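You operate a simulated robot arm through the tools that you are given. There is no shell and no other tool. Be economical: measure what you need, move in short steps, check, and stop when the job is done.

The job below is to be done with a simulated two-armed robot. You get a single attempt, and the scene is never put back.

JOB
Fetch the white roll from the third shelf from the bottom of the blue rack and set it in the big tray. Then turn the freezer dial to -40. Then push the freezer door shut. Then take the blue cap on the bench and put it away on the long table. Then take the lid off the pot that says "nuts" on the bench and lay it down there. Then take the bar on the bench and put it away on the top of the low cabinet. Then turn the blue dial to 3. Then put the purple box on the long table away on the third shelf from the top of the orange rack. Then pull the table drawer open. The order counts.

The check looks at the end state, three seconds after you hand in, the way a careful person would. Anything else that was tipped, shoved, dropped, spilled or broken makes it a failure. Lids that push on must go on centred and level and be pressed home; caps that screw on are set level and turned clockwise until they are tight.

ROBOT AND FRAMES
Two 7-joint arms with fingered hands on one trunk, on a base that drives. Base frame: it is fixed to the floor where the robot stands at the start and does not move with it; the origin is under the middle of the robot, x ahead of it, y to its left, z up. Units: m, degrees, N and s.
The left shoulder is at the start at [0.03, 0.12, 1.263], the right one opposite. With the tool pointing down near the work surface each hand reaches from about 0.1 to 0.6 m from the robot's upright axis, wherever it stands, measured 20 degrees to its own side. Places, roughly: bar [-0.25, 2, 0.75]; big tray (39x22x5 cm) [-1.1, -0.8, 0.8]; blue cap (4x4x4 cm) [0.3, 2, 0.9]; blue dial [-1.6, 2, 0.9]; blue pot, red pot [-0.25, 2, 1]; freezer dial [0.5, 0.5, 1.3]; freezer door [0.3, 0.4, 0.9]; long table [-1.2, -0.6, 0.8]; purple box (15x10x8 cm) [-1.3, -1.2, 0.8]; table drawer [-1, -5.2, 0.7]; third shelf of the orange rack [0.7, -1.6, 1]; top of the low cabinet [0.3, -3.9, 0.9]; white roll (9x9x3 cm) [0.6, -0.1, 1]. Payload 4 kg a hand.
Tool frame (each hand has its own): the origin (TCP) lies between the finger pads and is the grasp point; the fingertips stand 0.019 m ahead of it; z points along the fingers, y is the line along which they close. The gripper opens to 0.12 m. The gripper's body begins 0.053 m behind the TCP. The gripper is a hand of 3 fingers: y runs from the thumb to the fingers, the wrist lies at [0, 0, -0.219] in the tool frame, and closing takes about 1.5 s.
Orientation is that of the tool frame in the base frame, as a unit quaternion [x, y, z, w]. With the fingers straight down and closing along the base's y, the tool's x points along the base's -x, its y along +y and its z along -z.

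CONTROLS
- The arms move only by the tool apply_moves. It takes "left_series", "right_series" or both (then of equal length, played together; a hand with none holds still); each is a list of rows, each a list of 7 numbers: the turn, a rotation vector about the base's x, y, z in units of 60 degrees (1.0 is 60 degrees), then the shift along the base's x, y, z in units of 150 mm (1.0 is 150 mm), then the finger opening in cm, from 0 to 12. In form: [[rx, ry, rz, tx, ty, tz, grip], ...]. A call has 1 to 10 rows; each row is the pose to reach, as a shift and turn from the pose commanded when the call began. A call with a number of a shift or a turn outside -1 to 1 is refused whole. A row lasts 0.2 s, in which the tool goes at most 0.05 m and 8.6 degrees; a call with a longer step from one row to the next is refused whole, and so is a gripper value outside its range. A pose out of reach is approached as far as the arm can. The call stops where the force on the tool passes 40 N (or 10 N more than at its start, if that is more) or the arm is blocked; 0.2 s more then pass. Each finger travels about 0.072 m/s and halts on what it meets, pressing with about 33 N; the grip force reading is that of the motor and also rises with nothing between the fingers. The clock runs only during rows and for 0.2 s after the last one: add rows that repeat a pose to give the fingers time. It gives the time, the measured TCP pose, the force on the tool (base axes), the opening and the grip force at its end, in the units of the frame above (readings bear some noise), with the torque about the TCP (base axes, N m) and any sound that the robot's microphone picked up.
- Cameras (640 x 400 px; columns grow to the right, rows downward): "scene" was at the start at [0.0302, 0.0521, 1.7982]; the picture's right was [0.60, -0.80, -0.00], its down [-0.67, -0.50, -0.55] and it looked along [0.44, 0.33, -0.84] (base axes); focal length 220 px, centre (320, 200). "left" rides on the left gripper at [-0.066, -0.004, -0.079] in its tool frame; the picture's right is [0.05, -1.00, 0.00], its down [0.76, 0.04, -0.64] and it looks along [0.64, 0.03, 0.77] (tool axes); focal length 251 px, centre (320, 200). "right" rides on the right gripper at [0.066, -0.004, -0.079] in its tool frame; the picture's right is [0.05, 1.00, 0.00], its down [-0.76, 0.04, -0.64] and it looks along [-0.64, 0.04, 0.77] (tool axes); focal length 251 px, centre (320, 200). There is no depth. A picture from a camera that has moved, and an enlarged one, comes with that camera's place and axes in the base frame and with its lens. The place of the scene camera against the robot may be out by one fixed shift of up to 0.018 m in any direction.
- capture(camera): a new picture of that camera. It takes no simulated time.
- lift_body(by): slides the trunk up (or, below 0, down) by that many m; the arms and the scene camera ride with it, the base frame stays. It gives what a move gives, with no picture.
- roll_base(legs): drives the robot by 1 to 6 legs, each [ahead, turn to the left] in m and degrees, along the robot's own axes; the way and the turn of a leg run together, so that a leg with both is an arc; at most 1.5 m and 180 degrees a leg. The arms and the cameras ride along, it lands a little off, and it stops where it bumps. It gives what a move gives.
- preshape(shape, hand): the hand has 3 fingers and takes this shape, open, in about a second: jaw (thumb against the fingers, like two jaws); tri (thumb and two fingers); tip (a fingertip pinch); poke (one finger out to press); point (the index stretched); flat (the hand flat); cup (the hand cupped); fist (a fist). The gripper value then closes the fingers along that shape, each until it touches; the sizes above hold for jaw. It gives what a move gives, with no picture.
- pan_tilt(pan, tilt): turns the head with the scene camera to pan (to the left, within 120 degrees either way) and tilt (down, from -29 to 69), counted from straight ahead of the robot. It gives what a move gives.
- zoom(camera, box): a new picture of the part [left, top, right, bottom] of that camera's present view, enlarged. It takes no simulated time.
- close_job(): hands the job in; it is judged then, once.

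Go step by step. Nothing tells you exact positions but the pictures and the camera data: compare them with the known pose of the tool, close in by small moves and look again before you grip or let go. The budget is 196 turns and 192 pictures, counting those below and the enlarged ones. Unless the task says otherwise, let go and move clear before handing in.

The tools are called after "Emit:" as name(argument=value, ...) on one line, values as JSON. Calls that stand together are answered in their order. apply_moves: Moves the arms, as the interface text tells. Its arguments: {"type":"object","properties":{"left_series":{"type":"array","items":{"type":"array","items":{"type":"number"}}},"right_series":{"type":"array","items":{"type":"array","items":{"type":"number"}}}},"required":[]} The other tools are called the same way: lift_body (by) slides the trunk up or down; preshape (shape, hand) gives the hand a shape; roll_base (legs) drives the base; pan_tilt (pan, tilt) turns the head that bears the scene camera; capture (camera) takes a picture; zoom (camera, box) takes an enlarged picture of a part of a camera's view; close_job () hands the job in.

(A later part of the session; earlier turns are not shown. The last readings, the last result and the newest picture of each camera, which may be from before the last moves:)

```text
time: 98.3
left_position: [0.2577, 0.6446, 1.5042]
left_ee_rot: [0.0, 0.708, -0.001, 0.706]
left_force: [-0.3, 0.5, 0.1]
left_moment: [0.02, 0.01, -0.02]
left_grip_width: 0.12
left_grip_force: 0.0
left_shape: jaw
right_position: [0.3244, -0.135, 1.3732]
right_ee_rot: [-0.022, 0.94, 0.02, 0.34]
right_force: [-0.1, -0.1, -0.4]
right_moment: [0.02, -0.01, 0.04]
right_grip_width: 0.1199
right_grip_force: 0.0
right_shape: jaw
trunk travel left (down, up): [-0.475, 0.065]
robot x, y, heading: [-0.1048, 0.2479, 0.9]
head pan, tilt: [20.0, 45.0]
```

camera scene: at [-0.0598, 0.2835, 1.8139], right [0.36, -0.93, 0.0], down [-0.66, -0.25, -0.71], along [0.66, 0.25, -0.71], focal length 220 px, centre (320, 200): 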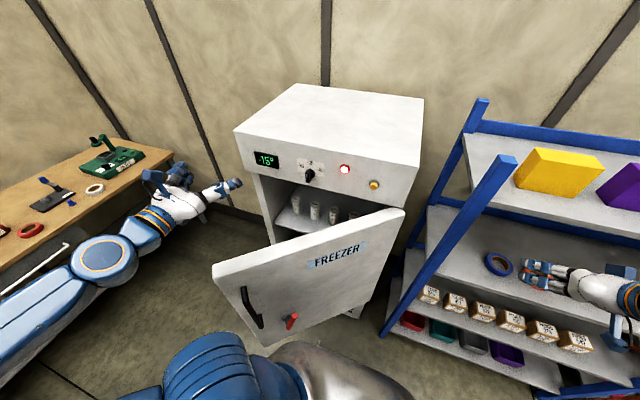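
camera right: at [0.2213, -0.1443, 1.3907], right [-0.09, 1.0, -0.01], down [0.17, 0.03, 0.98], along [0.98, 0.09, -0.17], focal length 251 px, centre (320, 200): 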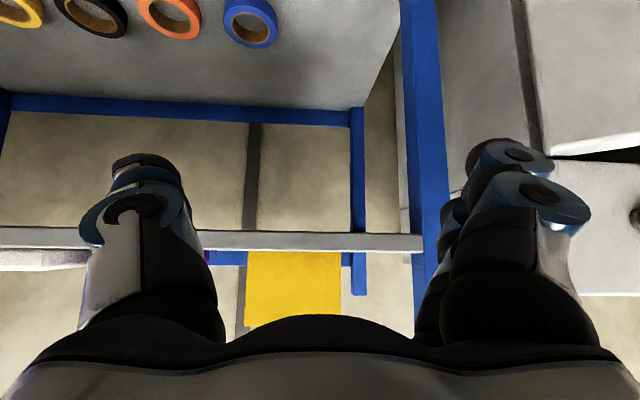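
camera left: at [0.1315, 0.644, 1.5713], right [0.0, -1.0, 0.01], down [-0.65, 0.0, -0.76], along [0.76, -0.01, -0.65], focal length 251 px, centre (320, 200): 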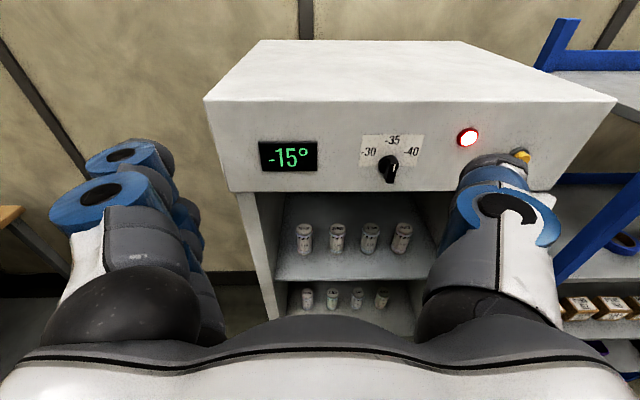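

Emit:
apply_moves(left_series=[[0, 0, 0, 0, -0.16, -0.2, 10], [0, 0, 0, 0, -0.32, -0.4, 8], [0, 0, 0, 0.1, -0.48, -0.6, 6], [0, 0, 0, 0.3, -0.64, -0.8, 5], [0, 0, 0, 0.5, -0.8, -1, 5], [0, 0, 0, 0.75, -0.8, -1, 5], [0, 0, 0, 0.75, -0.8, -1, 5]])

Emit:
capture(camera="left")

Emit:
capture(camera="scene")

```text
time: 100.0
left_position: [0.3702, 0.5251, 1.3508]
left_ee_rot: [0.0, 0.708, -0.001, 0.706]
left_force: [-0.4, -0.6, -0.2]
left_moment: [0.01, -0.01, 0.04]
left_grip_width: 0.0502
left_grip_force: 0.1
left_shape: jaw
left hand out of reach, approached as far as the arm can: row 1, 2, 3, 4, 5
right_position: [0.324, -0.1348, 1.3732]
right_ee_rot: [-0.022, 0.939, 0.019, 0.342]
right_force: [-0.7, 0.4, 1.3]
right_moment: [0.02, 0.01, 0.04]
right_grip_width: 0.1198
right_grip_force: 0.2
right_shape: jaw
trunk travel left (down, up): [-0.475, 0.065]
robot x, y, heading: [-0.1077, 0.2445, 1.0]
head pan, tilt: [20.0, 45.0]
```

```text
130 pictures are left
camera left: at [0.2923, 0.5216, 1.4159], right [0.0, -1.0, -0.05], down [-0.65, 0.04, -0.76], along [0.76, 0.03, -0.64], focal length 251 px, centre (320, 200)
```

left: 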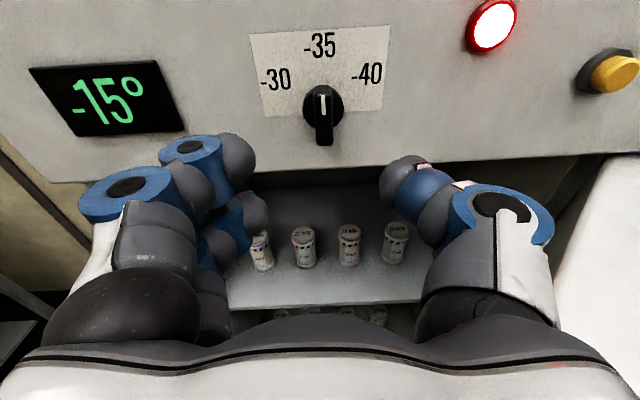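

```text
129 pictures are left
camera scene: at [-0.0586, 0.285, 1.8139], right [0.36, -0.93, 0.0], down [-0.66, -0.25, -0.71], along [0.66, 0.25, -0.71], focal length 220 px, centre (320, 200)
```

scene: 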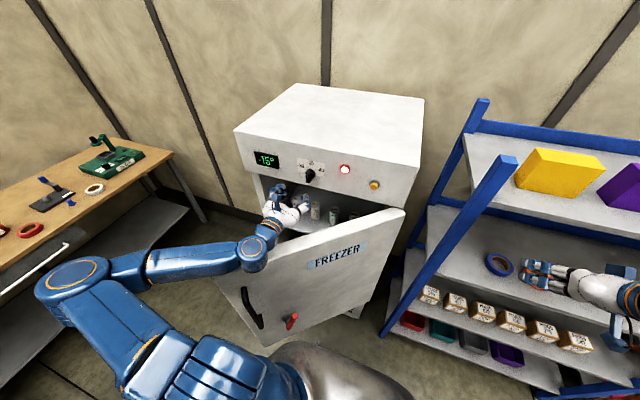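

Emit:
apply_moves(left_series=[[0, 0, 0, 0.2, 0, 0.0, 5], [0, 0, 0, 0.4, 0, 0.0, 5], [0, 0, 0, 0.4, 0, 0.0, 5]])

Emit:
capture(camera="left")

Emit:
zoom(camera="scene", box=[230, 130, 410, 240])

```text
time: 100.8
left_position: [0.4279, 0.5268, 1.3518]
left_ee_rot: [-0.001, 0.708, -0.001, 0.706]
left_force: [0.6, -0.5, 0.3]
left_moment: [0.01, 0.03, 0.04]
left_grip_width: 0.0505
left_grip_force: 0.0
left_shape: jaw
right_position: [0.3225, -0.1351, 1.3739]
right_ee_rot: [-0.021, 0.94, 0.018, 0.341]
right_force: [0.8, 0.5, 0.1]
right_moment: [-0.01, -0.04, 0.0]
right_grip_width: 0.1199
right_grip_force: 0.1
right_shape: jaw
trunk travel left (down, up): [-0.475, 0.065]
robot x, y, heading: [-0.1105, 0.2433, 0.9]
head pan, tilt: [20.0, 45.0]
```

```text
128 pictures are left
camera left: at [0.35, 0.5225, 1.4166], right [0.0, -1.0, -0.05], down [-0.64, 0.04, -0.76], along [0.76, 0.03, -0.64], focal length 251 px, centre (320, 200)
```

left: 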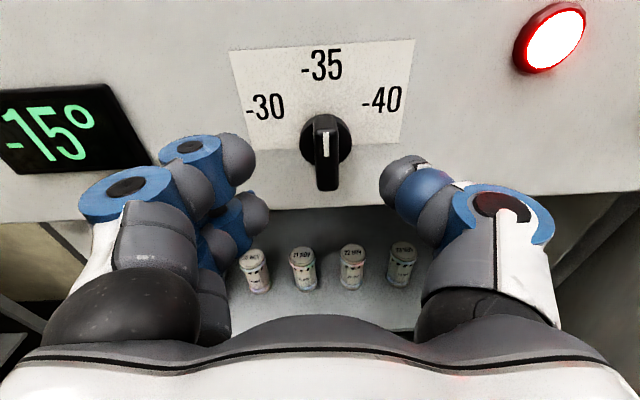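

```text
3.56 times, centred on (320, 185) of scene
camera zoom: at [-0.0597, 0.2846, 1.8139], right [0.36, -0.93, 0.0], down [-0.66, -0.25, -0.71], along [0.66, 0.25, -0.71], focal length 782 px, centre (320, 253)
```

zoom: 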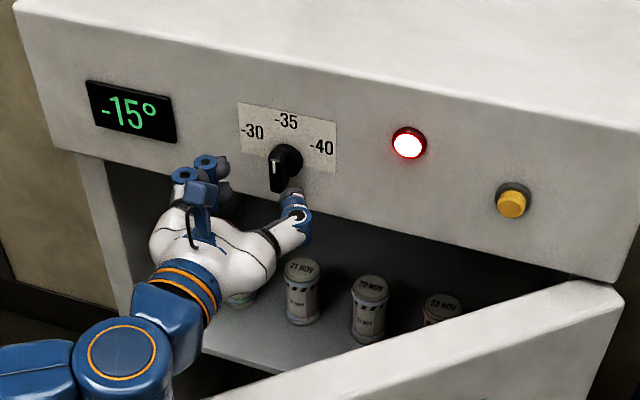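

Emit:
apply_moves(left_series=[[0, 0, 0, 0.12, -0.03, -0.01, 5], [0, 0, 0, 0.24, -0.03, -0.01, 5], [0, 0, 0, 0.24, -0.03, -0.01, 5]])

Emit:
capture(camera="left")

```text
time: 101.5
left_position: [0.4661, 0.5232, 1.3494]
left_ee_rot: [-0.002, 0.708, 0.0, 0.706]
left_force: [0.1, 0.6, -0.3]
left_moment: [-0.04, -0.01, 0.01]
left_grip_width: 0.0502
left_grip_force: 0.1
left_shape: jaw
right_position: [0.3229, -0.1355, 1.3737]
right_ee_rot: [-0.022, 0.939, 0.019, 0.342]
right_force: [0.4, -0.3, 0.4]
right_moment: [0.01, 0.05, 0.01]
right_grip_width: 0.1197
right_grip_force: 0.0
right_shape: jaw
trunk travel left (down, up): [-0.475, 0.065]
robot x, y, heading: [-0.1054, 0.2455, 1.3]
head pan, tilt: [20.0, 45.0]
```

```text
126 pictures are left
camera left: at [0.3871, 0.5188, 1.4164], right [0.0, -1.0, -0.05], down [-0.65, 0.04, -0.76], along [0.76, 0.03, -0.64], focal length 251 px, centre (320, 200)
```

left: 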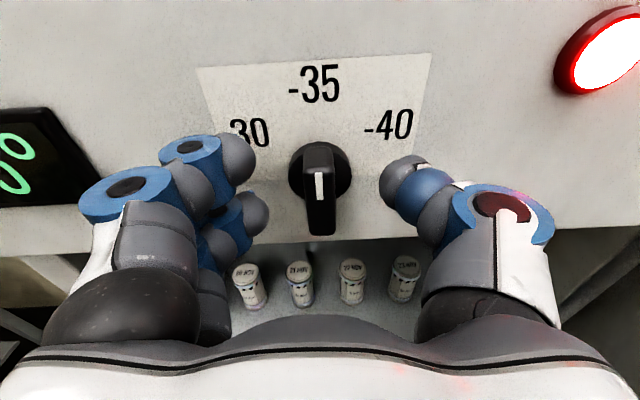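

Emit:
apply_moves(left_series=[[0, 0, 0, 0, 0, 0, 3], [0, 0, 0, 0, 0, 0, 1], [0, 0, 0, 0, 0, 0, 0], [0, 0, 0, 0, 0, 0, 0], [0, 0, 0, 0, 0, 0, 0]])

Emit:
capture(camera="left")

```text
time: 102.8
left_position: [0.4654, 0.5236, 1.3515]
left_ee_rot: [0.0, 0.707, 0.0, 0.707]
left_force: [5.7, 5.6, 17.2]
left_moment: [0.12, -0.06, 0.12]
left_grip_width: 0.0002
left_grip_force: 32.7
left_shape: jaw
right_position: [0.3241, -0.1349, 1.3751]
right_ee_rot: [-0.022, 0.939, 0.019, 0.341]
right_force: [-0.5, -0.7, -0.7]
right_moment: [-0.01, 0.01, 0.01]
right_grip_width: 0.1199
right_grip_force: 0.0
right_shape: jaw
trunk travel left (down, up): [-0.475, 0.065]
robot x, y, heading: [-0.1083, 0.2494, 1.0]
head pan, tilt: [20.0, 45.0]
```

```text
125 pictures are left
camera left: at [0.3868, 0.5191, 1.4181], right [0.0, -1.0, -0.05], down [-0.64, 0.04, -0.77], along [0.77, 0.03, -0.64], focal length 251 px, centre (320, 200)
```

left: 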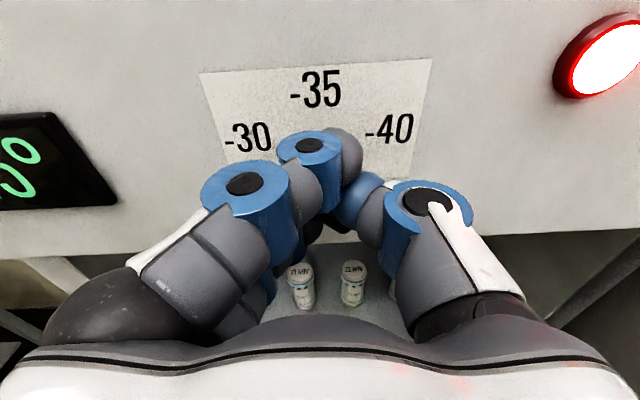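

Emit:
apply_moves(left_series=[[0, 0, 0, 0, 0, 0, 2], [0, 0, 0, 0, 0, 0, 4], [0, 0, 0, 0, 0, 0, 5], [0, 0, 0, 0, 0, 0, 5]])

Emit:
capture(camera="left")

Emit:
zoom(camera="scene", box=[260, 140, 350, 220])

```text
time: 103.8
left_position: [0.4666, 0.5224, 1.3496]
left_ee_rot: [0.002, 0.708, -0.002, 0.707]
left_force: [0.7, 0.1, 0.2]
left_moment: [-0.02, 0.0, -0.01]
left_grip_width: 0.05
left_grip_force: 0.1
left_shape: jaw
right_position: [0.3241, -0.136, 1.3739]
right_ee_rot: [-0.022, 0.939, 0.019, 0.342]
right_force: [0.1, 0.4, -0.4]
right_moment: [-0.03, 0.04, -0.03]
right_grip_width: 0.1203
right_grip_force: 0.1
right_shape: jaw
trunk travel left (down, up): [-0.475, 0.065]
robot x, y, heading: [-0.1089, 0.2462, 0.8]
head pan, tilt: [20.0, 45.0]
```

```text
124 pictures are left
camera left: at [0.3869, 0.5184, 1.4161], right [0.0, -1.0, -0.05], down [-0.65, 0.04, -0.76], along [0.76, 0.03, -0.65], focal length 251 px, centre (320, 200)
```

left: 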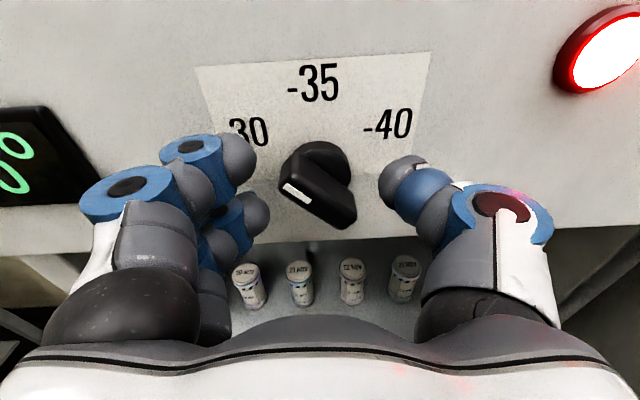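

```text
5.00 times, centred on (305, 180) of scene
camera zoom: at [-0.0588, 0.2843, 1.8139], right [0.36, -0.93, 0.0], down [-0.66, -0.25, -0.71], along [0.66, 0.25, -0.71], focal length 1100 px, centre (395, 300)
```

zoom: 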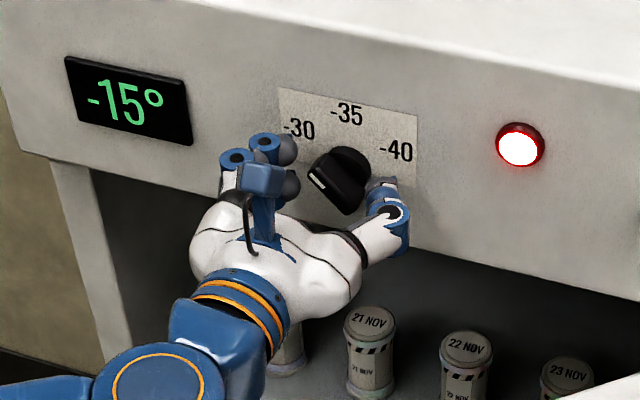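

The closing fingers turned the dial toward −30. I back off and try the fingertip pinch shape for a cleaner grip.

Emit:
apply_moves(left_series=[[0, 0, 0, -0.2, 0, 0, 5], [0, 0, 0, -0.4, 0, 0, 5], [0, 0, 0, -0.6, 0, 0, 5]])

Emit:
preshape(hand="left", shape="tip")

Emit:
capture(camera="left")

```text
time: 104.5
left_position: [0.374, 0.521, 1.3533]
left_ee_rot: [0.001, 0.708, -0.002, 0.707]
left_force: [-0.6, 0.4, -0.1]
left_moment: [0.01, 0.01, 0.03]
left_grip_width: 0.0494
left_grip_force: 0.0
left_shape: jaw
right_position: [0.3231, -0.1351, 1.3744]
right_ee_rot: [-0.022, 0.939, 0.019, 0.342]
right_force: [0.4, 0.3, 0.6]
right_moment: [0.0, -0.02, -0.01]
right_grip_width: 0.1199
right_grip_force: 0.1
right_shape: jaw
trunk travel left (down, up): [-0.475, 0.065]
robot x, y, heading: [-0.1066, 0.2475, 1.0]
head pan, tilt: [20.0, 45.0]
```

```text
time: 105.5
left_position: [0.3758, 0.521, 1.3512]
left_ee_rot: [0.0, 0.708, -0.002, 0.706]
left_force: [0.1, 0.1, -0.5]
left_moment: [-0.01, -0.04, 0.0]
left_grip_width: 0.1198
left_grip_force: 0.1
left_shape: tip
right_position: [0.3234, -0.1351, 1.3728]
right_ee_rot: [-0.021, 0.94, 0.019, 0.341]
right_force: [0.4, -0.3, 0.1]
right_moment: [0.01, -0.01, 0.0]
right_grip_width: 0.1201
right_grip_force: 0.1
right_shape: jaw
trunk travel left (down, up): [-0.475, 0.065]
robot x, y, heading: [-0.1091, 0.2489, 0.9]
head pan, tilt: [20.0, 45.0]
```

```text
122 pictures are left
camera left: at [0.2965, 0.5169, 1.4179], right [0.0, -1.0, -0.05], down [-0.65, 0.04, -0.76], along [0.76, 0.03, -0.64], focal length 251 px, centre (320, 200)
```

left: 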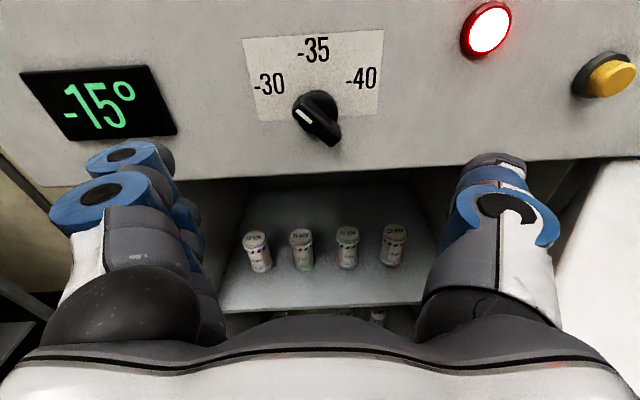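

Emit:
apply_moves(left_series=[[-0.14, 0, 0, 0, 0, 0, 10], [-0.28, 0, 0, 0, 0, 0, 8], [-0.42, 0, 0, 0, 0, 0, 6], [-0.56, 0, 0, 0, 0, 0, 5], [-0.7, 0, 0, 0, 0, 0, 4], [-0.84, 0, 0, 0, 0, 0, 4], [-0.97, 0, 0, 0, 0, 0, 4], [-0.97, 0, 0, 0, 0, 0, 4]])

Emit:
capture(camera="left")

Emit:
zoom(camera="scene", box=[220, 140, 380, 240])

```text
time: 107.2
left_position: [0.3762, 0.5224, 1.352]
left_ee_rot: [-0.344, 0.617, -0.346, 0.617]
left_force: [-0.4, 0.0, 0.6]
left_moment: [-0.01, -0.03, -0.01]
left_grip_width: 0.0404
left_grip_force: 0.0
left_shape: tip
right_position: [0.3245, -0.1355, 1.3738]
right_ee_rot: [-0.021, 0.94, 0.018, 0.341]
right_force: [0.2, 0.2, -0.3]
right_moment: [-0.02, -0.05, 0.0]
right_grip_width: 0.1198
right_grip_force: 0.1
right_shape: jaw
trunk travel left (down, up): [-0.475, 0.065]
robot x, y, heading: [-0.1073, 0.2443, 0.9]
head pan, tilt: [20.0, 45.0]
```

```text
121 pictures are left
camera left: at [0.2977, 0.5759, 1.3885], right [0.0, -0.57, 0.82], down [-0.65, -0.63, -0.44], along [0.76, -0.53, -0.37], focal length 251 px, centre (320, 200)
```

left: 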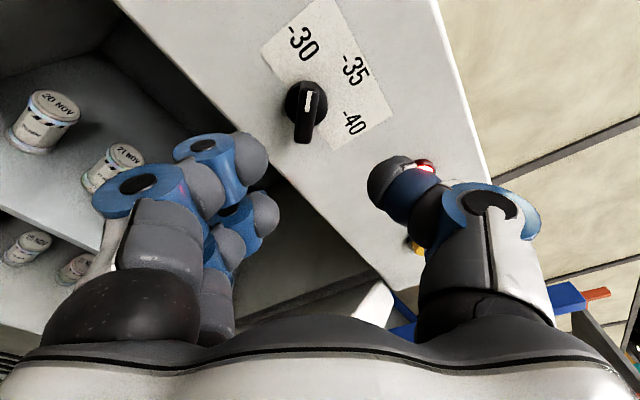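

```text
4.00 times, centred on (300, 190) of scene
camera zoom: at [-0.0584, 0.2846, 1.8139], right [0.36, -0.93, 0.0], down [-0.66, -0.25, -0.71], along [0.66, 0.25, -0.71], focal length 880 px, centre (400, 240)
```

zoom: 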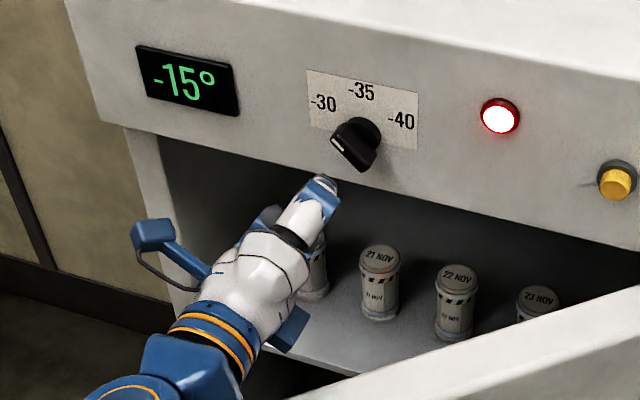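

Emit:
apply_moves(left_series=[[0, 0, 0, 0.2, 0.015, -0.025, 4], [0, 0, 0, 0.4, 0.03, -0.05, 4], [0, 0, 0, 0.4, 0.03, -0.05, 4]])

Emit:
capture(camera="left")

```text
time: 108.0
left_position: [0.4362, 0.5262, 1.3444]
left_ee_rot: [-0.343, 0.618, -0.346, 0.617]
left_force: [-0.5, 0.4, 0.9]
left_moment: [0.02, -0.01, 0.01]
left_grip_width: 0.0406
left_grip_force: 0.1
left_shape: tip
right_position: [0.3235, -0.1359, 1.3741]
right_ee_rot: [-0.022, 0.94, 0.019, 0.341]
right_force: [0.4, -0.1, 0.7]
right_moment: [-0.02, -0.03, -0.01]
right_grip_width: 0.1201
right_grip_force: 0.1
right_shape: jaw
trunk travel left (down, up): [-0.475, 0.065]
robot x, y, heading: [-0.1113, 0.2475, 0.9]
head pan, tilt: [20.0, 45.0]
```

```text
119 pictures are left
camera left: at [0.3576, 0.5801, 1.381], right [0.0, -0.57, 0.82], down [-0.65, -0.63, -0.44], along [0.76, -0.53, -0.37], focal length 251 px, centre (320, 200)
```

left: 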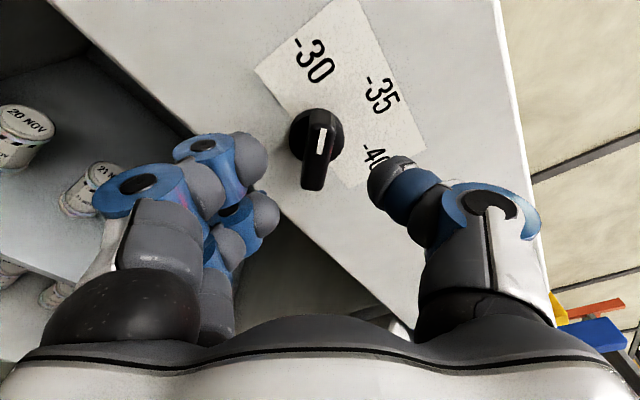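

Emit:
apply_moves(left_series=[[0, 0, 0, 0.1, 0.0, 0, 4], [0, 0, 0, 0.2, 0.0, 0, 4], [0, 0, 0, 0.2, 0, 0, 4]])

Emit:
capture(camera="left")

```text
time: 108.8
left_position: [0.4664, 0.5248, 1.3433]
left_ee_rot: [-0.343, 0.618, -0.346, 0.617]
left_force: [-0.7, 0.0, 0.7]
left_moment: [0.02, -0.02, -0.04]
left_grip_width: 0.0403
left_grip_force: 0.2
left_shape: tip
right_position: [0.3241, -0.1351, 1.3735]
right_ee_rot: [-0.022, 0.94, 0.019, 0.341]
right_force: [-0.4, 0.5, 0.7]
right_moment: [-0.01, 0.02, 0.01]
right_grip_width: 0.12
right_grip_force: 0.1
right_shape: jaw
trunk travel left (down, up): [-0.475, 0.065]
robot x, y, heading: [-0.1082, 0.2456, 0.9]
head pan, tilt: [20.0, 45.0]
```

```text
118 pictures are left
camera left: at [0.3877, 0.5801, 1.3801], right [0.0, -0.57, 0.82], down [-0.65, -0.63, -0.44], along [0.76, -0.53, -0.37], focal length 251 px, centre (320, 200)
```

left: 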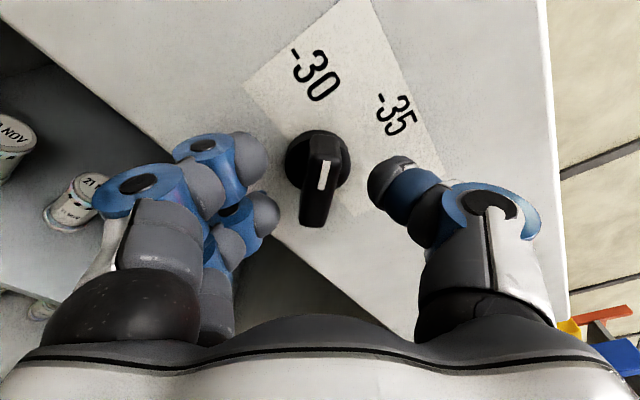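

Emit:
apply_moves(left_series=[[0, 0, 0, 0, 0, 0, 3], [0, 0, 0, 0, 0, 0, 2], [0, 0, 0, 0, 0, 0, 1], [0, 0, 0, 0, 0, 0, 1], [0, 0, 0, 0, 0, 0, 1]])

Emit:
capture(camera="left")

```text
time: 110.0
left_position: [0.4671, 0.5266, 1.3422]
left_ee_rot: [-0.343, 0.618, -0.346, 0.617]
left_force: [0.6, 0.1, -2.8]
left_moment: [0.09, 0.08, 0.07]
left_grip_width: 0.0096
left_grip_force: 32.9
left_shape: tip
right_position: [0.3235, -0.136, 1.3745]
right_ee_rot: [-0.021, 0.939, 0.018, 0.342]
right_force: [0.3, 0.0, 0.8]
right_moment: [0.01, 0.01, 0.01]
right_grip_width: 0.1199
right_grip_force: 0.1
right_shape: jaw
trunk travel left (down, up): [-0.475, 0.065]
robot x, y, heading: [-0.1121, 0.2485, 1.0]
head pan, tilt: [20.0, 45.0]
```

```text
117 pictures are left
camera left: at [0.3882, 0.5803, 1.3796], right [0.0, -0.57, 0.82], down [-0.65, -0.63, -0.44], along [0.76, -0.53, -0.37], focal length 251 px, centre (320, 200)
```

left: 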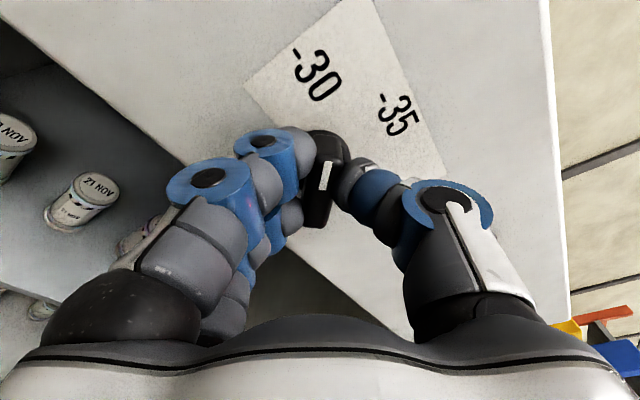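

The pinch holds the bar well. I rotate clockwise, 60° first.

Emit:
apply_moves(left_series=[[0.12, 0, 0, 0, 0, 0, 0], [0.25, 0, 0, 0, 0, 0, 0], [0.38, 0, 0, 0, 0, 0, 0], [0.51, 0, 0, 0, 0, 0, 0], [0.64, 0, 0, 0, 0, 0, 0], [0.77, 0, 0, 0, 0, 0, 0], [0.9, 0, 0, 0, 0, 0, 0], [0.97, 0, 0, 0, 0, 0, 0], [0.97, 0, 0, 0, 0, 0, 0]])

Emit:
capture(camera="left")

```text
time: 112.0
left_position: [0.4667, 0.5241, 1.3439]
left_ee_rot: [0.001, 0.707, 0.0, 0.707]
left_force: [3.8, -7.1, 5.4]
left_moment: [-0.06, -0.1, 0.02]
left_grip_width: 0.0087
left_grip_force: 32.5
left_shape: tip
right_position: [0.3238, -0.1377, 1.3738]
right_ee_rot: [-0.021, 0.94, 0.019, 0.341]
right_force: [-0.6, -0.8, 0.6]
right_moment: [-0.01, 0.01, -0.02]
right_grip_width: 0.1198
right_grip_force: 0.1
right_shape: jaw
trunk travel left (down, up): [-0.475, 0.065]
robot x, y, heading: [-0.1084, 0.2462, 1.2]
head pan, tilt: [20.0, 45.0]
```

```text
116 pictures are left
camera left: at [0.388, 0.5195, 1.4098], right [0.0, -1.0, -0.06], down [-0.64, 0.05, -0.76], along [0.76, 0.03, -0.64], focal length 251 px, centre (320, 200)
```

left: 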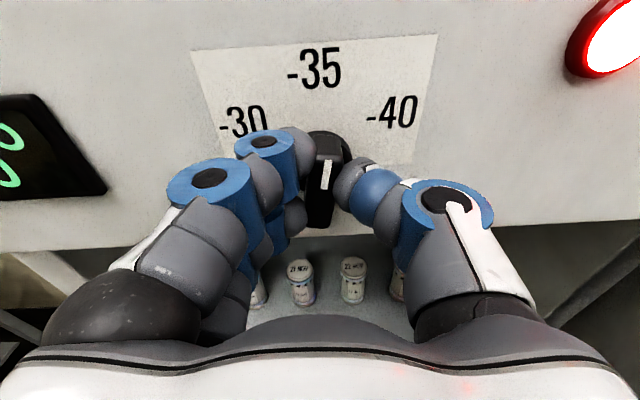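

Emit:
apply_moves(left_series=[[0.12, 0, 0, 0, 0, 0, 0], [0.24, 0, 0, 0, 0, 0, 0], [0.36, 0, 0, 0, 0, 0, 0], [0.48, 0, 0, 0, 0, 0, 0], [0.6, 0, 0, 0, 0, 0, 0], [0.72, 0, 0, 0, 0, 0, 0], [0.83, 0, 0, 0, 0, 0, 0], [0.87, 0, 0, 0, 0, 0, 0], [0.87, 0, 0, 0, 0, 0, 0]])

Emit:
capture(camera="left")

Emit:
zoom(camera="scene", box=[220, 140, 380, 240])

```text
time: 114.0
left_position: [0.4663, 0.521, 1.3457]
left_ee_rot: [0.313, 0.634, 0.311, 0.635]
left_force: [1.8, -20.4, 7.5]
left_moment: [-0.56, -0.22, -0.13]
left_grip_width: 0.0083
left_grip_force: 32.9
left_shape: tip
right_position: [0.3226, -0.14, 1.3724]
right_ee_rot: [-0.02, 0.939, 0.019, 0.342]
right_force: [0.9, -0.3, -0.1]
right_moment: [-0.03, 0.01, 0.04]
right_grip_width: 0.12
right_grip_force: 0.1
right_shape: jaw
trunk travel left (down, up): [-0.475, 0.065]
robot x, y, heading: [-0.1094, 0.2507, 0.9]
head pan, tilt: [20.0, 45.0]
```

```text
115 pictures are left
camera left: at [0.3871, 0.4654, 1.3832], right [0.0, -0.57, -0.82], down [-0.64, 0.63, -0.43], along [0.77, 0.53, -0.37], focal length 251 px, centre (320, 200)
```

left: 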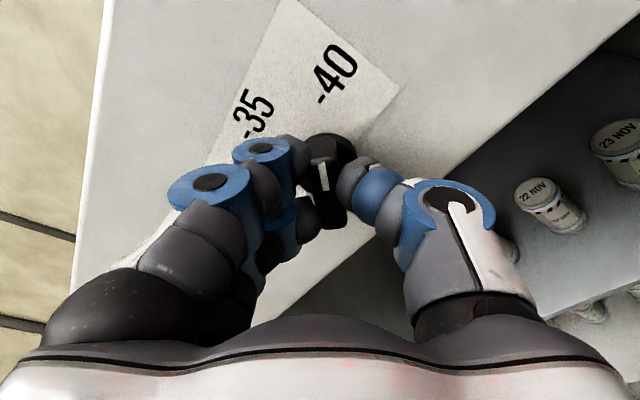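

```text
4.00 times, centred on (300, 190) of scene
camera zoom: at [-0.059, 0.2787, 1.814], right [0.36, -0.93, 0.0], down [-0.66, -0.25, -0.71], along [0.66, 0.26, -0.71], focal length 880 px, centre (400, 240)
```

zoom: 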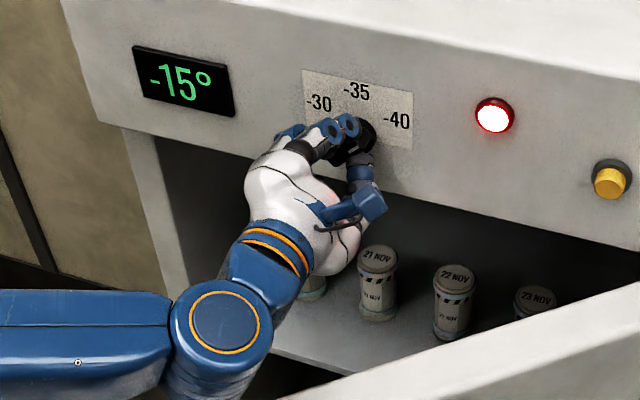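

Emit:
apply_moves(left_series=[[0, 0, 0, 0, 0, 0, 2], [0, 0, 0, 0, 0, 0, 4], [0, 0, 0, 0, 0, 0, 4], [0, 0, 0, -0.2, 0, 0, 4], [0, 0, 0, -0.5, 0, 0, 4]])

Emit:
capture(camera="left")

Emit:
zoom(camera="scene", box=[260, 145, 350, 200])

```text
time: 115.2
left_position: [0.3896, 0.5266, 1.3443]
left_ee_rot: [0.31, 0.636, 0.311, 0.634]
left_force: [-0.7, 0.1, 0.5]
left_moment: [-0.01, 0.02, 0.03]
left_grip_width: 0.0398
left_grip_force: 0.0
left_shape: tip
right_position: [0.3209, -0.1351, 1.3746]
right_ee_rot: [-0.022, 0.939, 0.019, 0.342]
right_force: [-0.2, 0.0, 0.3]
right_moment: [0.0, 0.01, 0.01]
right_grip_width: 0.12
right_grip_force: 0.0
right_shape: jaw
trunk travel left (down, up): [-0.475, 0.065]
robot x, y, heading: [-0.108, 0.2432, 1.0]
head pan, tilt: [20.0, 45.0]
```

```text
113 pictures are left
camera left: at [0.3112, 0.4712, 1.381], right [0.0, -0.57, -0.82], down [-0.65, 0.63, -0.44], along [0.76, 0.53, -0.37], focal length 251 px, centre (320, 200)
```

left: 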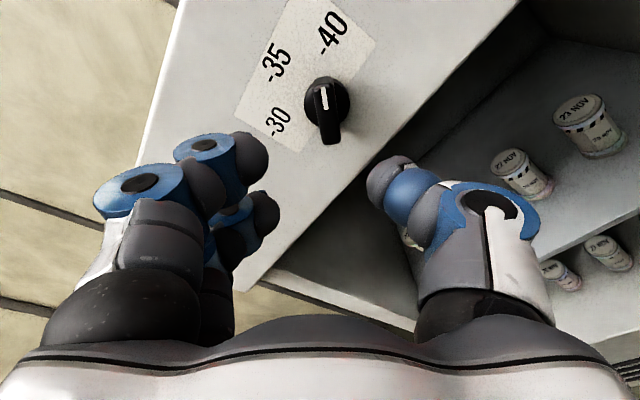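

```text
7.11 times, centred on (305, 172) of scene
camera zoom: at [-0.0613, 0.2846, 1.814], right [0.36, -0.93, 0.0], down [-0.66, -0.25, -0.71], along [0.66, 0.25, -0.71], focal length 1564 px, centre (427, 396)
```

zoom: 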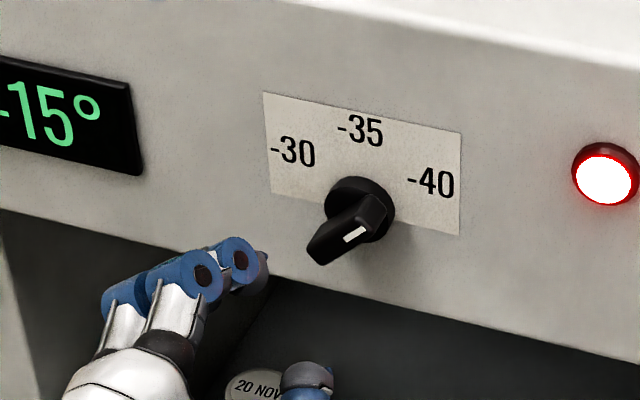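

The dial points at −40 against its stop. Next the door: I back the base so the left hand clears the door top, make a fist and lower it.

Emit:
roll_base(legs=[[-0.32, 0]])

Emit:
preshape(hand="left", shape="fist")

Emit:
apply_moves(left_series=[[-0.12, 0, 0, 0, 0.05, -0.2, 0], [-0.24, 0, 0, 0, 0.1, -0.4, 0], [-0.36, 0, 0, 0, 0.15, -0.6, 0], [-0.48, 0, 0, 0, 0.2, -0.8, 0], [-0.6, 0, 0, 0, 0.25, -1, 0], [-0.72, 0, 0, 0, 0.3, -1, 0], [-0.85, 0, 0, 0, 0.3, -1, 0]])

Emit:
pan_tilt(pan=25, tilt=35)

Emit:
capture(camera="scene")

```text
time: 117.4
left_position: [0.0703, 0.5213, 1.3442]
left_ee_rot: [0.31, 0.637, 0.311, 0.633]
left_force: [-0.9, -0.5, -0.3]
left_moment: [-0.03, -0.01, 0.01]
left_grip_width: 0.0395
left_grip_force: 0.0
left_shape: tip
right_position: [0.0016, -0.1404, 1.3744]
right_ee_rot: [-0.022, 0.939, 0.019, 0.342]
right_force: [-0.4, -0.6, 0.4]
right_moment: [0.0, 0.08, 0.01]
right_grip_width: 0.1199
right_grip_force: 0.1
right_shape: jaw
trunk travel left (down, up): [-0.475, 0.065]
robot x, y, heading: [-0.4305, 0.2426, 1.2]
head pan, tilt: [20.0, 45.0]
```

```text
time: 118.3
left_position: [0.0705, 0.5206, 1.3429]
left_ee_rot: [0.31, 0.637, 0.31, 0.634]
left_force: [0.1, -0.7, -0.2]
left_moment: [0.0, -0.02, -0.02]
left_grip_width: 0.0003
left_grip_force: 0.1
left_shape: fist
right_position: [0.0028, -0.1402, 1.3737]
right_ee_rot: [-0.022, 0.94, 0.019, 0.341]
right_force: [0.5, 0.1, -0.5]
right_moment: [0.0, 0.0, 0.01]
right_grip_width: 0.12
right_grip_force: 0.1
right_shape: jaw
trunk travel left (down, up): [-0.475, 0.065]
robot x, y, heading: [-0.4266, 0.2403, 1.1]
head pan, tilt: [20.0, 45.0]
```

```text
time: 119.9
left_position: [0.0681, 0.5672, 1.1934]
left_ee_rot: [0.006, 0.708, 0.006, 0.706]
left_force: [0.6, 0.5, 0.7]
left_moment: [0.02, -0.01, -0.02]
left_grip_width: 0.0
left_grip_force: 0.1
left_shape: fist
right_position: [0.0031, -0.1417, 1.3742]
right_ee_rot: [-0.023, 0.94, 0.019, 0.341]
right_force: [0.8, -0.3, 0.5]
right_moment: [0.02, 0.02, -0.04]
right_grip_width: 0.1201
right_grip_force: 0.0
right_shape: jaw
trunk travel left (down, up): [-0.475, 0.065]
robot x, y, heading: [-0.4293, 0.2435, 1.6]
head pan, tilt: [20.0, 45.0]
```

```text
time: 120.6
left_position: [0.0691, 0.5666, 1.1926]
left_ee_rot: [0.006, 0.709, 0.008, 0.706]
left_force: [-0.4, -0.7, 0.6]
left_moment: [-0.04, 0.01, 0.0]
left_grip_width: 0.0
left_grip_force: 0.0
left_shape: fist
right_position: [0.0026, -0.1408, 1.3738]
right_ee_rot: [-0.022, 0.94, 0.018, 0.34]
right_force: [0.4, -0.1, -0.4]
right_moment: [0.02, 0.0, -0.02]
right_grip_width: 0.1201
right_grip_force: 0.0
right_shape: jaw
trunk travel left (down, up): [-0.475, 0.065]
robot x, y, heading: [-0.4325, 0.2405, 1.2]
head pan, tilt: [25.0, 35.0]
```

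```text
111 pictures are left
camera scene: at [-0.3773, 0.2882, 1.8286], right [0.44, -0.9, 0.0], down [-0.52, -0.25, -0.82], along [0.73, 0.36, -0.57], focal length 220 px, centre (320, 200)
```

scene: 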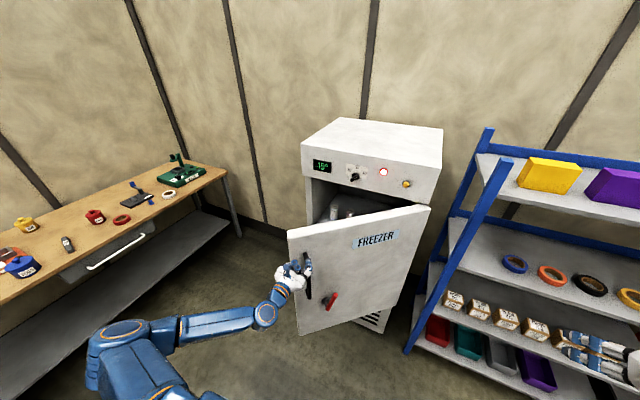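

Emit:
apply_moves(left_series=[[0, 0, 0, -0.25, -0.1, 0, 0], [0, 0, 0, -0.5, -0.2, 0, 0], [0, 0, 0, -0.75, -0.3, 0, 0], [0, 0, 0, -1, -0.35, 0, 0], [0, 0, 0, -1, -0.35, 0, 0]])

Emit:
roll_base(legs=[[0.22, 0]])

Emit:
capture(camera="scene")

```text
time: 121.8
left_position: [-0.0784, 0.513, 1.192]
left_ee_rot: [0.006, 0.709, 0.006, 0.706]
left_force: [-0.1, -0.2, 0.3]
left_moment: [-0.02, 0.02, -0.03]
left_grip_width: 0.0003
left_grip_force: 0.2
left_shape: fist
right_position: [0.0039, -0.1403, 1.3732]
right_ee_rot: [-0.023, 0.939, 0.019, 0.341]
right_force: [0.3, -0.3, 0.3]
right_moment: [0.01, 0.02, -0.02]
right_grip_width: 0.1201
right_grip_force: 0.0
right_shape: jaw
trunk travel left (down, up): [-0.475, 0.065]
robot x, y, heading: [-0.4318, 0.2395, 1.0]
head pan, tilt: [25.0, 35.0]
```

```text
time: 123.5
left_position: [0.1434, 0.519, 1.1926]
left_ee_rot: [0.007, 0.709, 0.008, 0.705]
left_force: [0.6, 0.3, 0.1]
left_moment: [0.0, 0.0, -0.04]
left_grip_width: 0.0001
left_grip_force: 0.1
left_shape: fist
right_position: [0.2261, -0.1361, 1.3728]
right_ee_rot: [-0.023, 0.939, 0.019, 0.341]
right_force: [0.8, 0.0, -0.1]
right_moment: [0.0, 0.04, 0.0]
right_grip_width: 0.1201
right_grip_force: 0.0
right_shape: jaw
trunk travel left (down, up): [-0.475, 0.065]
robot x, y, heading: [-0.2068, 0.2433, 1.4]
head pan, tilt: [25.0, 35.0]
```

```text
110 pictures are left
camera scene: at [-0.1538, 0.2927, 1.8287], right [0.44, -0.9, 0.0], down [-0.51, -0.25, -0.82], along [0.73, 0.36, -0.57], focal length 220 px, centre (320, 200)
```

scene: 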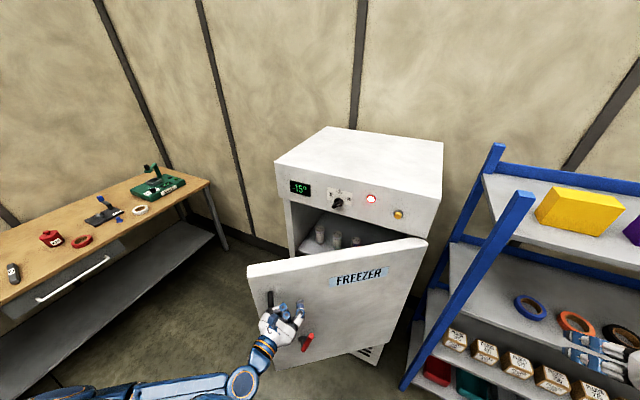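

Emit:
apply_moves(left_series=[[0, 0, 0, 0.15, 0, 0, 0], [0, 0, 0, 0.3, 0, 0, 0], [0, 0, 0, 0.45, 0, 0, 0], [0, 0, 0, 0.6, 0.0, 0, 0], [0, 0, 0, 0.8, 0.05, 0, 0], [0, 0, 0, 1, 0.1, 0, 0], [0, 0, 0, 1, 0.1, 0, 0]])

Emit:
capture(camera="scene")

```text
time: 125.1
left_position: [0.2903, 0.5339, 1.1917]
left_ee_rot: [0.007, 0.708, 0.007, 0.706]
left_force: [-0.5, 0.1, -0.3]
left_moment: [0.0, -0.02, -0.06]
left_grip_width: 0.0
left_grip_force: 0.1
left_shape: fist
right_position: [0.2254, -0.136, 1.3731]
right_ee_rot: [-0.023, 0.939, 0.019, 0.342]
right_force: [0.2, 0.3, 0.2]
right_moment: [0.02, 0.01, -0.03]
right_grip_width: 0.1199
right_grip_force: 0.0
right_shape: jaw
trunk travel left (down, up): [-0.475, 0.065]
robot x, y, heading: [-0.2082, 0.2455, 1.6]
head pan, tilt: [25.0, 35.0]
```

```text
109 pictures are left
camera scene: at [-0.1553, 0.2928, 1.8287], right [0.44, -0.9, 0.0], down [-0.51, -0.25, -0.82], along [0.73, 0.36, -0.57], focal length 220 px, centre (320, 200)
```

scene: 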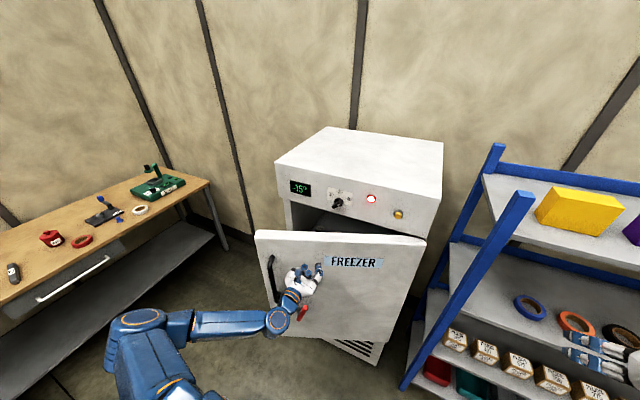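

Door is swinging. I keep pushing.

Emit:
apply_moves(left_series=[[0, 0, 0, 0.2, 0.05, 0, 0], [0, 0, 0, 0.4, 0.1, 0, 0], [0, 0, 0, 0.6, 0.1, 0, 0], [0, 0, 0, 0.75, 0.1, 0, 0], [0, 0, 0, 0.9, 0.1, 0, 0], [0, 0, 0, 1, 0.1, 0, 0], [0, 0, 0, 1, 0.1, 0, 0]])

Emit:
capture(camera="scene")

```text
time: 126.7
left_position: [0.4421, 0.5492, 1.1929]
left_ee_rot: [0.006, 0.708, 0.007, 0.706]
left_force: [0.3, 0.3, 0.4]
left_moment: [-0.02, -0.03, -0.01]
left_grip_width: 0.0
left_grip_force: 0.1
left_shape: fist
right_position: [0.2256, -0.135, 1.3739]
right_ee_rot: [-0.023, 0.939, 0.019, 0.342]
right_force: [-0.1, -0.3, -0.1]
right_moment: [-0.01, 0.01, 0.01]
right_grip_width: 0.12
right_grip_force: 0.0
right_shape: jaw
trunk travel left (down, up): [-0.475, 0.065]
robot x, y, heading: [-0.2093, 0.2488, 1.2]
head pan, tilt: [25.0, 35.0]
```

```text
108 pictures are left
camera scene: at [-0.1549, 0.293, 1.8287], right [0.44, -0.9, 0.0], down [-0.51, -0.25, -0.82], along [0.73, 0.36, -0.57], focal length 220 px, centre (320, 200)
```

scene: 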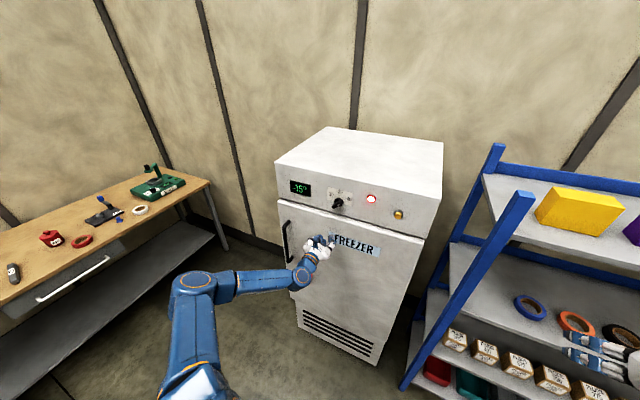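

Emit:
apply_moves(left_series=[[0, 0, 0, 0.1, 0, 0, 0], [0, 0, 0, 0.2, 0, 0, 0], [0, 0, 0, 0.3, 0, 0, 0], [0, 0, 0, 0.4, 0, 0, 0], [0, 0, 0, 0.5, 0, 0, 0]])

Emit:
zoom(camera="scene", box=[250, 120, 450, 370])

```text
time: 127.4
left_position: [0.4691, 0.5389, 1.1903]
left_ee_rot: [0.013, 0.711, -0.001, 0.703]
left_force: [-43.0, -11.5, 12.0]
left_moment: [-0.07, -0.37, -0.69]
left_grip_width: 0.0002
left_grip_force: 0.0
left_shape: fist
right_position: [0.22, -0.1363, 1.3752]
right_ee_rot: [-0.023, 0.939, 0.019, 0.343]
right_force: [0.3, 0.0, -0.9]
right_moment: [-0.05, 0.02, 0.0]
right_grip_width: 0.1199
right_grip_force: 0.0
right_shape: jaw
trunk travel left (down, up): [-0.475, 0.065]
robot x, y, heading: [-0.2067, 0.243, 1.3]
head pan, tilt: [25.0, 35.0]
stopped in row 3 (left hand): the force on the tool passed its limit at 50 N (the readings are from after the stop); the commanded pose is now the measured one
```

```text
1.60 times, centred on (350, 245) of scene
camera zoom: at [-0.1633, 0.2914, 1.8292], right [0.44, -0.9, 0.0], down [-0.51, -0.25, -0.82], along [0.74, 0.36, -0.57], focal length 352 px, centre (272, 128)
```

zoom: 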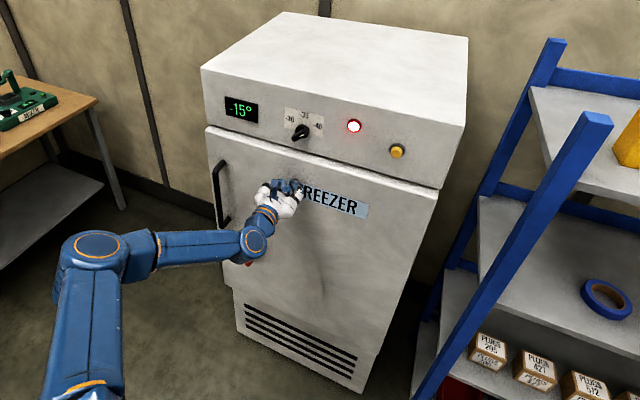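

The door is shut flush (≈45 N against it). I withdraw the fist, back off, and look at the bench.

Emit:
apply_moves(left_series=[[0, 0, 0, -0.3, 0, 0, 0], [0, 0, 0, -0.6, 0, 0, 0], [0, 0, 0, -0.9, -0.1, 0, 0], [0, 0, 0, -1, -0.2, 0.2, 0], [0, 0, 0, -1, -0.2, 0.5, 0], [0, 0, 0, -1, -0.2, 0.7, 0]])

Emit:
roll_base(legs=[[-0.2, 0], [0, 45], [0, 40]])

Emit:
pan_tilt(pan=-15, tilt=30)

Emit:
capture(camera="scene")

```text
time: 128.8
left_position: [0.3264, 0.5149, 1.2916]
left_ee_rot: [0.011, 0.714, 0.002, 0.7]
left_force: [0.9, -0.8, -0.7]
left_moment: [-0.02, -0.04, -0.01]
left_grip_width: 0.0003
left_grip_force: 0.1
left_shape: fist
right_position: [0.227, -0.1357, 1.374]
right_ee_rot: [-0.023, 0.94, 0.019, 0.34]
right_force: [0.4, -0.6, -0.3]
right_moment: [-0.05, 0.01, -0.02]
right_grip_width: 0.1201
right_grip_force: 0.1
right_shape: jaw
trunk travel left (down, up): [-0.475, 0.065]
robot x, y, heading: [-0.2082, 0.244, 1.0]
head pan, tilt: [25.0, 35.0]
```

```text
time: 131.9
left_position: [-0.1051, 0.7487, 1.2906]
left_ee_rot: [-0.19, 0.688, 0.199, 0.672]
left_force: [-0.6, 0.0, 0.3]
left_moment: [0.0, -0.04, -0.02]
left_grip_width: 0.0001
left_grip_force: 0.1
left_shape: fist
right_position: [0.1609, 0.1475, 1.3731]
right_ee_rot: [-0.286, 0.895, 0.114, 0.321]
right_force: [0.1, 0.9, -0.4]
right_moment: [0.03, 0.01, -0.01]
right_grip_width: 0.12
right_grip_force: 0.0
right_shape: jaw
trunk travel left (down, up): [-0.475, 0.065]
robot x, y, heading: [-0.4005, 0.2115, 32.1]
head pan, tilt: [25.0, 35.0]
stopped in leg 2: the robot was blocked; the commanded pose is now the measured one
```

```text
time: 133.0
left_position: [-0.1064, 0.7469, 1.2902]
left_ee_rot: [-0.191, 0.687, 0.199, 0.672]
left_force: [0.1, 0.6, -0.4]
left_moment: [0.01, 0.01, 0.02]
left_grip_width: 0.0002
left_grip_force: 0.1
left_shape: fist
right_position: [0.16, 0.1458, 1.3747]
right_ee_rot: [-0.286, 0.895, 0.115, 0.321]
right_force: [0.7, 0.1, -0.1]
right_moment: [-0.02, 0.01, 0.02]
right_grip_width: 0.1202
right_grip_force: 0.0
right_shape: jaw
trunk travel left (down, up): [-0.475, 0.065]
robot x, y, heading: [-0.3921, 0.2077, 32.2]
head pan, tilt: [-15.0, 30.0]
```

```text
106 pictures are left
camera scene: at [-0.3341, 0.2373, 1.8364], right [0.3, -0.95, 0.0], down [-0.48, -0.15, -0.87], along [0.83, 0.26, -0.5], focal length 220 px, centre (320, 200)
```

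scene: 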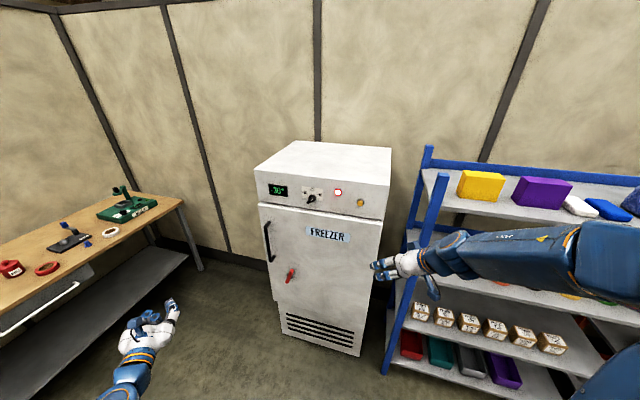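

The door stays shut. The turn stopped early again; I retry.

Emit:
roll_base(legs=[[0, 28]])

Emit:
roll_base(legs=[[0, 10], [0.7, 0]])

Emit:
pan_tilt(pan=0, tilt=35)

Emit:
capture(camera="scene")

```text
time: 134.5
left_position: [-0.3255, 0.8142, 1.2912]
left_ee_rot: [-0.318, 0.639, 0.322, 0.622]
left_force: [-0.4, 0.0, -0.3]
left_moment: [0.01, -0.04, 0.01]
left_grip_width: 0.0002
left_grip_force: 0.1
left_shape: fist
right_position: [0.148, 0.3528, 1.3737]
right_ee_rot: [-0.448, 0.826, 0.172, 0.294]
right_force: [0.3, 1.3, 0.5]
right_moment: [-0.12, -0.02, -0.11]
right_grip_width: 0.1201
right_grip_force: 0.1
right_shape: jaw
trunk travel left (down, up): [-0.475, 0.065]
robot x, y, heading: [-0.3862, 0.1986, 53.3]
head pan, tilt: [-15.0, 30.0]
stopped in leg 1: the robot was blocked; the commanded pose is now the measured one
```

```text
time: 139.0
left_position: [-0.1166, 1.4203, 1.2927]
left_ee_rot: [-0.37, 0.61, 0.374, 0.593]
left_force: [0.3, -0.1, 0.6]
left_moment: [0.0, -0.03, -0.01]
left_grip_width: 0.0
left_grip_force: 0.1
left_shape: fist
right_position: [0.4242, 1.0462, 1.3742]
right_ee_rot: [-0.517, 0.785, 0.197, 0.279]
right_force: [0.4, -0.6, 0.5]
right_moment: [0.01, -0.01, 0.0]
right_grip_width: 0.1201
right_grip_force: 0.0
right_shape: jaw
trunk travel left (down, up): [-0.475, 0.065]
robot x, y, heading: [-0.072, 0.806, 62.6]
head pan, tilt: [-15.0, 30.0]
```

```text
time: 139.7
left_position: [-0.1147, 1.4219, 1.2908]
left_ee_rot: [-0.369, 0.611, 0.373, 0.593]
left_force: [0.6, 0.6, -0.5]
left_moment: [0.01, 0.0, -0.02]
left_grip_width: 0.0001
left_grip_force: 0.1
left_shape: fist
right_position: [0.4262, 1.0465, 1.3744]
right_ee_rot: [-0.517, 0.785, 0.197, 0.28]
right_force: [-0.2, 0.3, 0.5]
right_moment: [0.01, 0.0, 0.0]
right_grip_width: 0.12
right_grip_force: 0.1
right_shape: jaw
trunk travel left (down, up): [-0.475, 0.065]
robot x, y, heading: [-0.0756, 0.8035, 62.1]
head pan, tilt: [0.0, 35.0]
```

```text
105 pictures are left
camera scene: at [-0.0467, 0.8754, 1.8287], right [0.89, -0.47, 0.0], down [-0.27, -0.51, -0.82], along [0.38, 0.73, -0.57], focal length 220 px, centre (320, 200)
```

scene: 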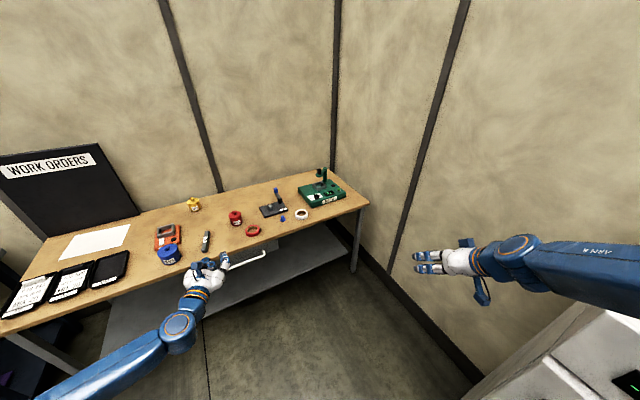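

Emit:
zoom(camera="scene", box=[140, 165, 360, 275])

```text
2.91 times, centred on (250, 220) of scene
camera zoom: at [-0.0467, 0.8754, 1.8287], right [0.89, -0.47, 0.0], down [-0.27, -0.51, -0.82], along [0.38, 0.73, -0.57], focal length 640 px, centre (524, 142)
```

zoom: 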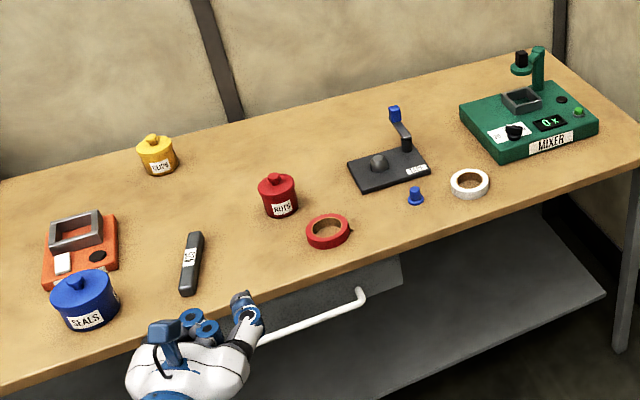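

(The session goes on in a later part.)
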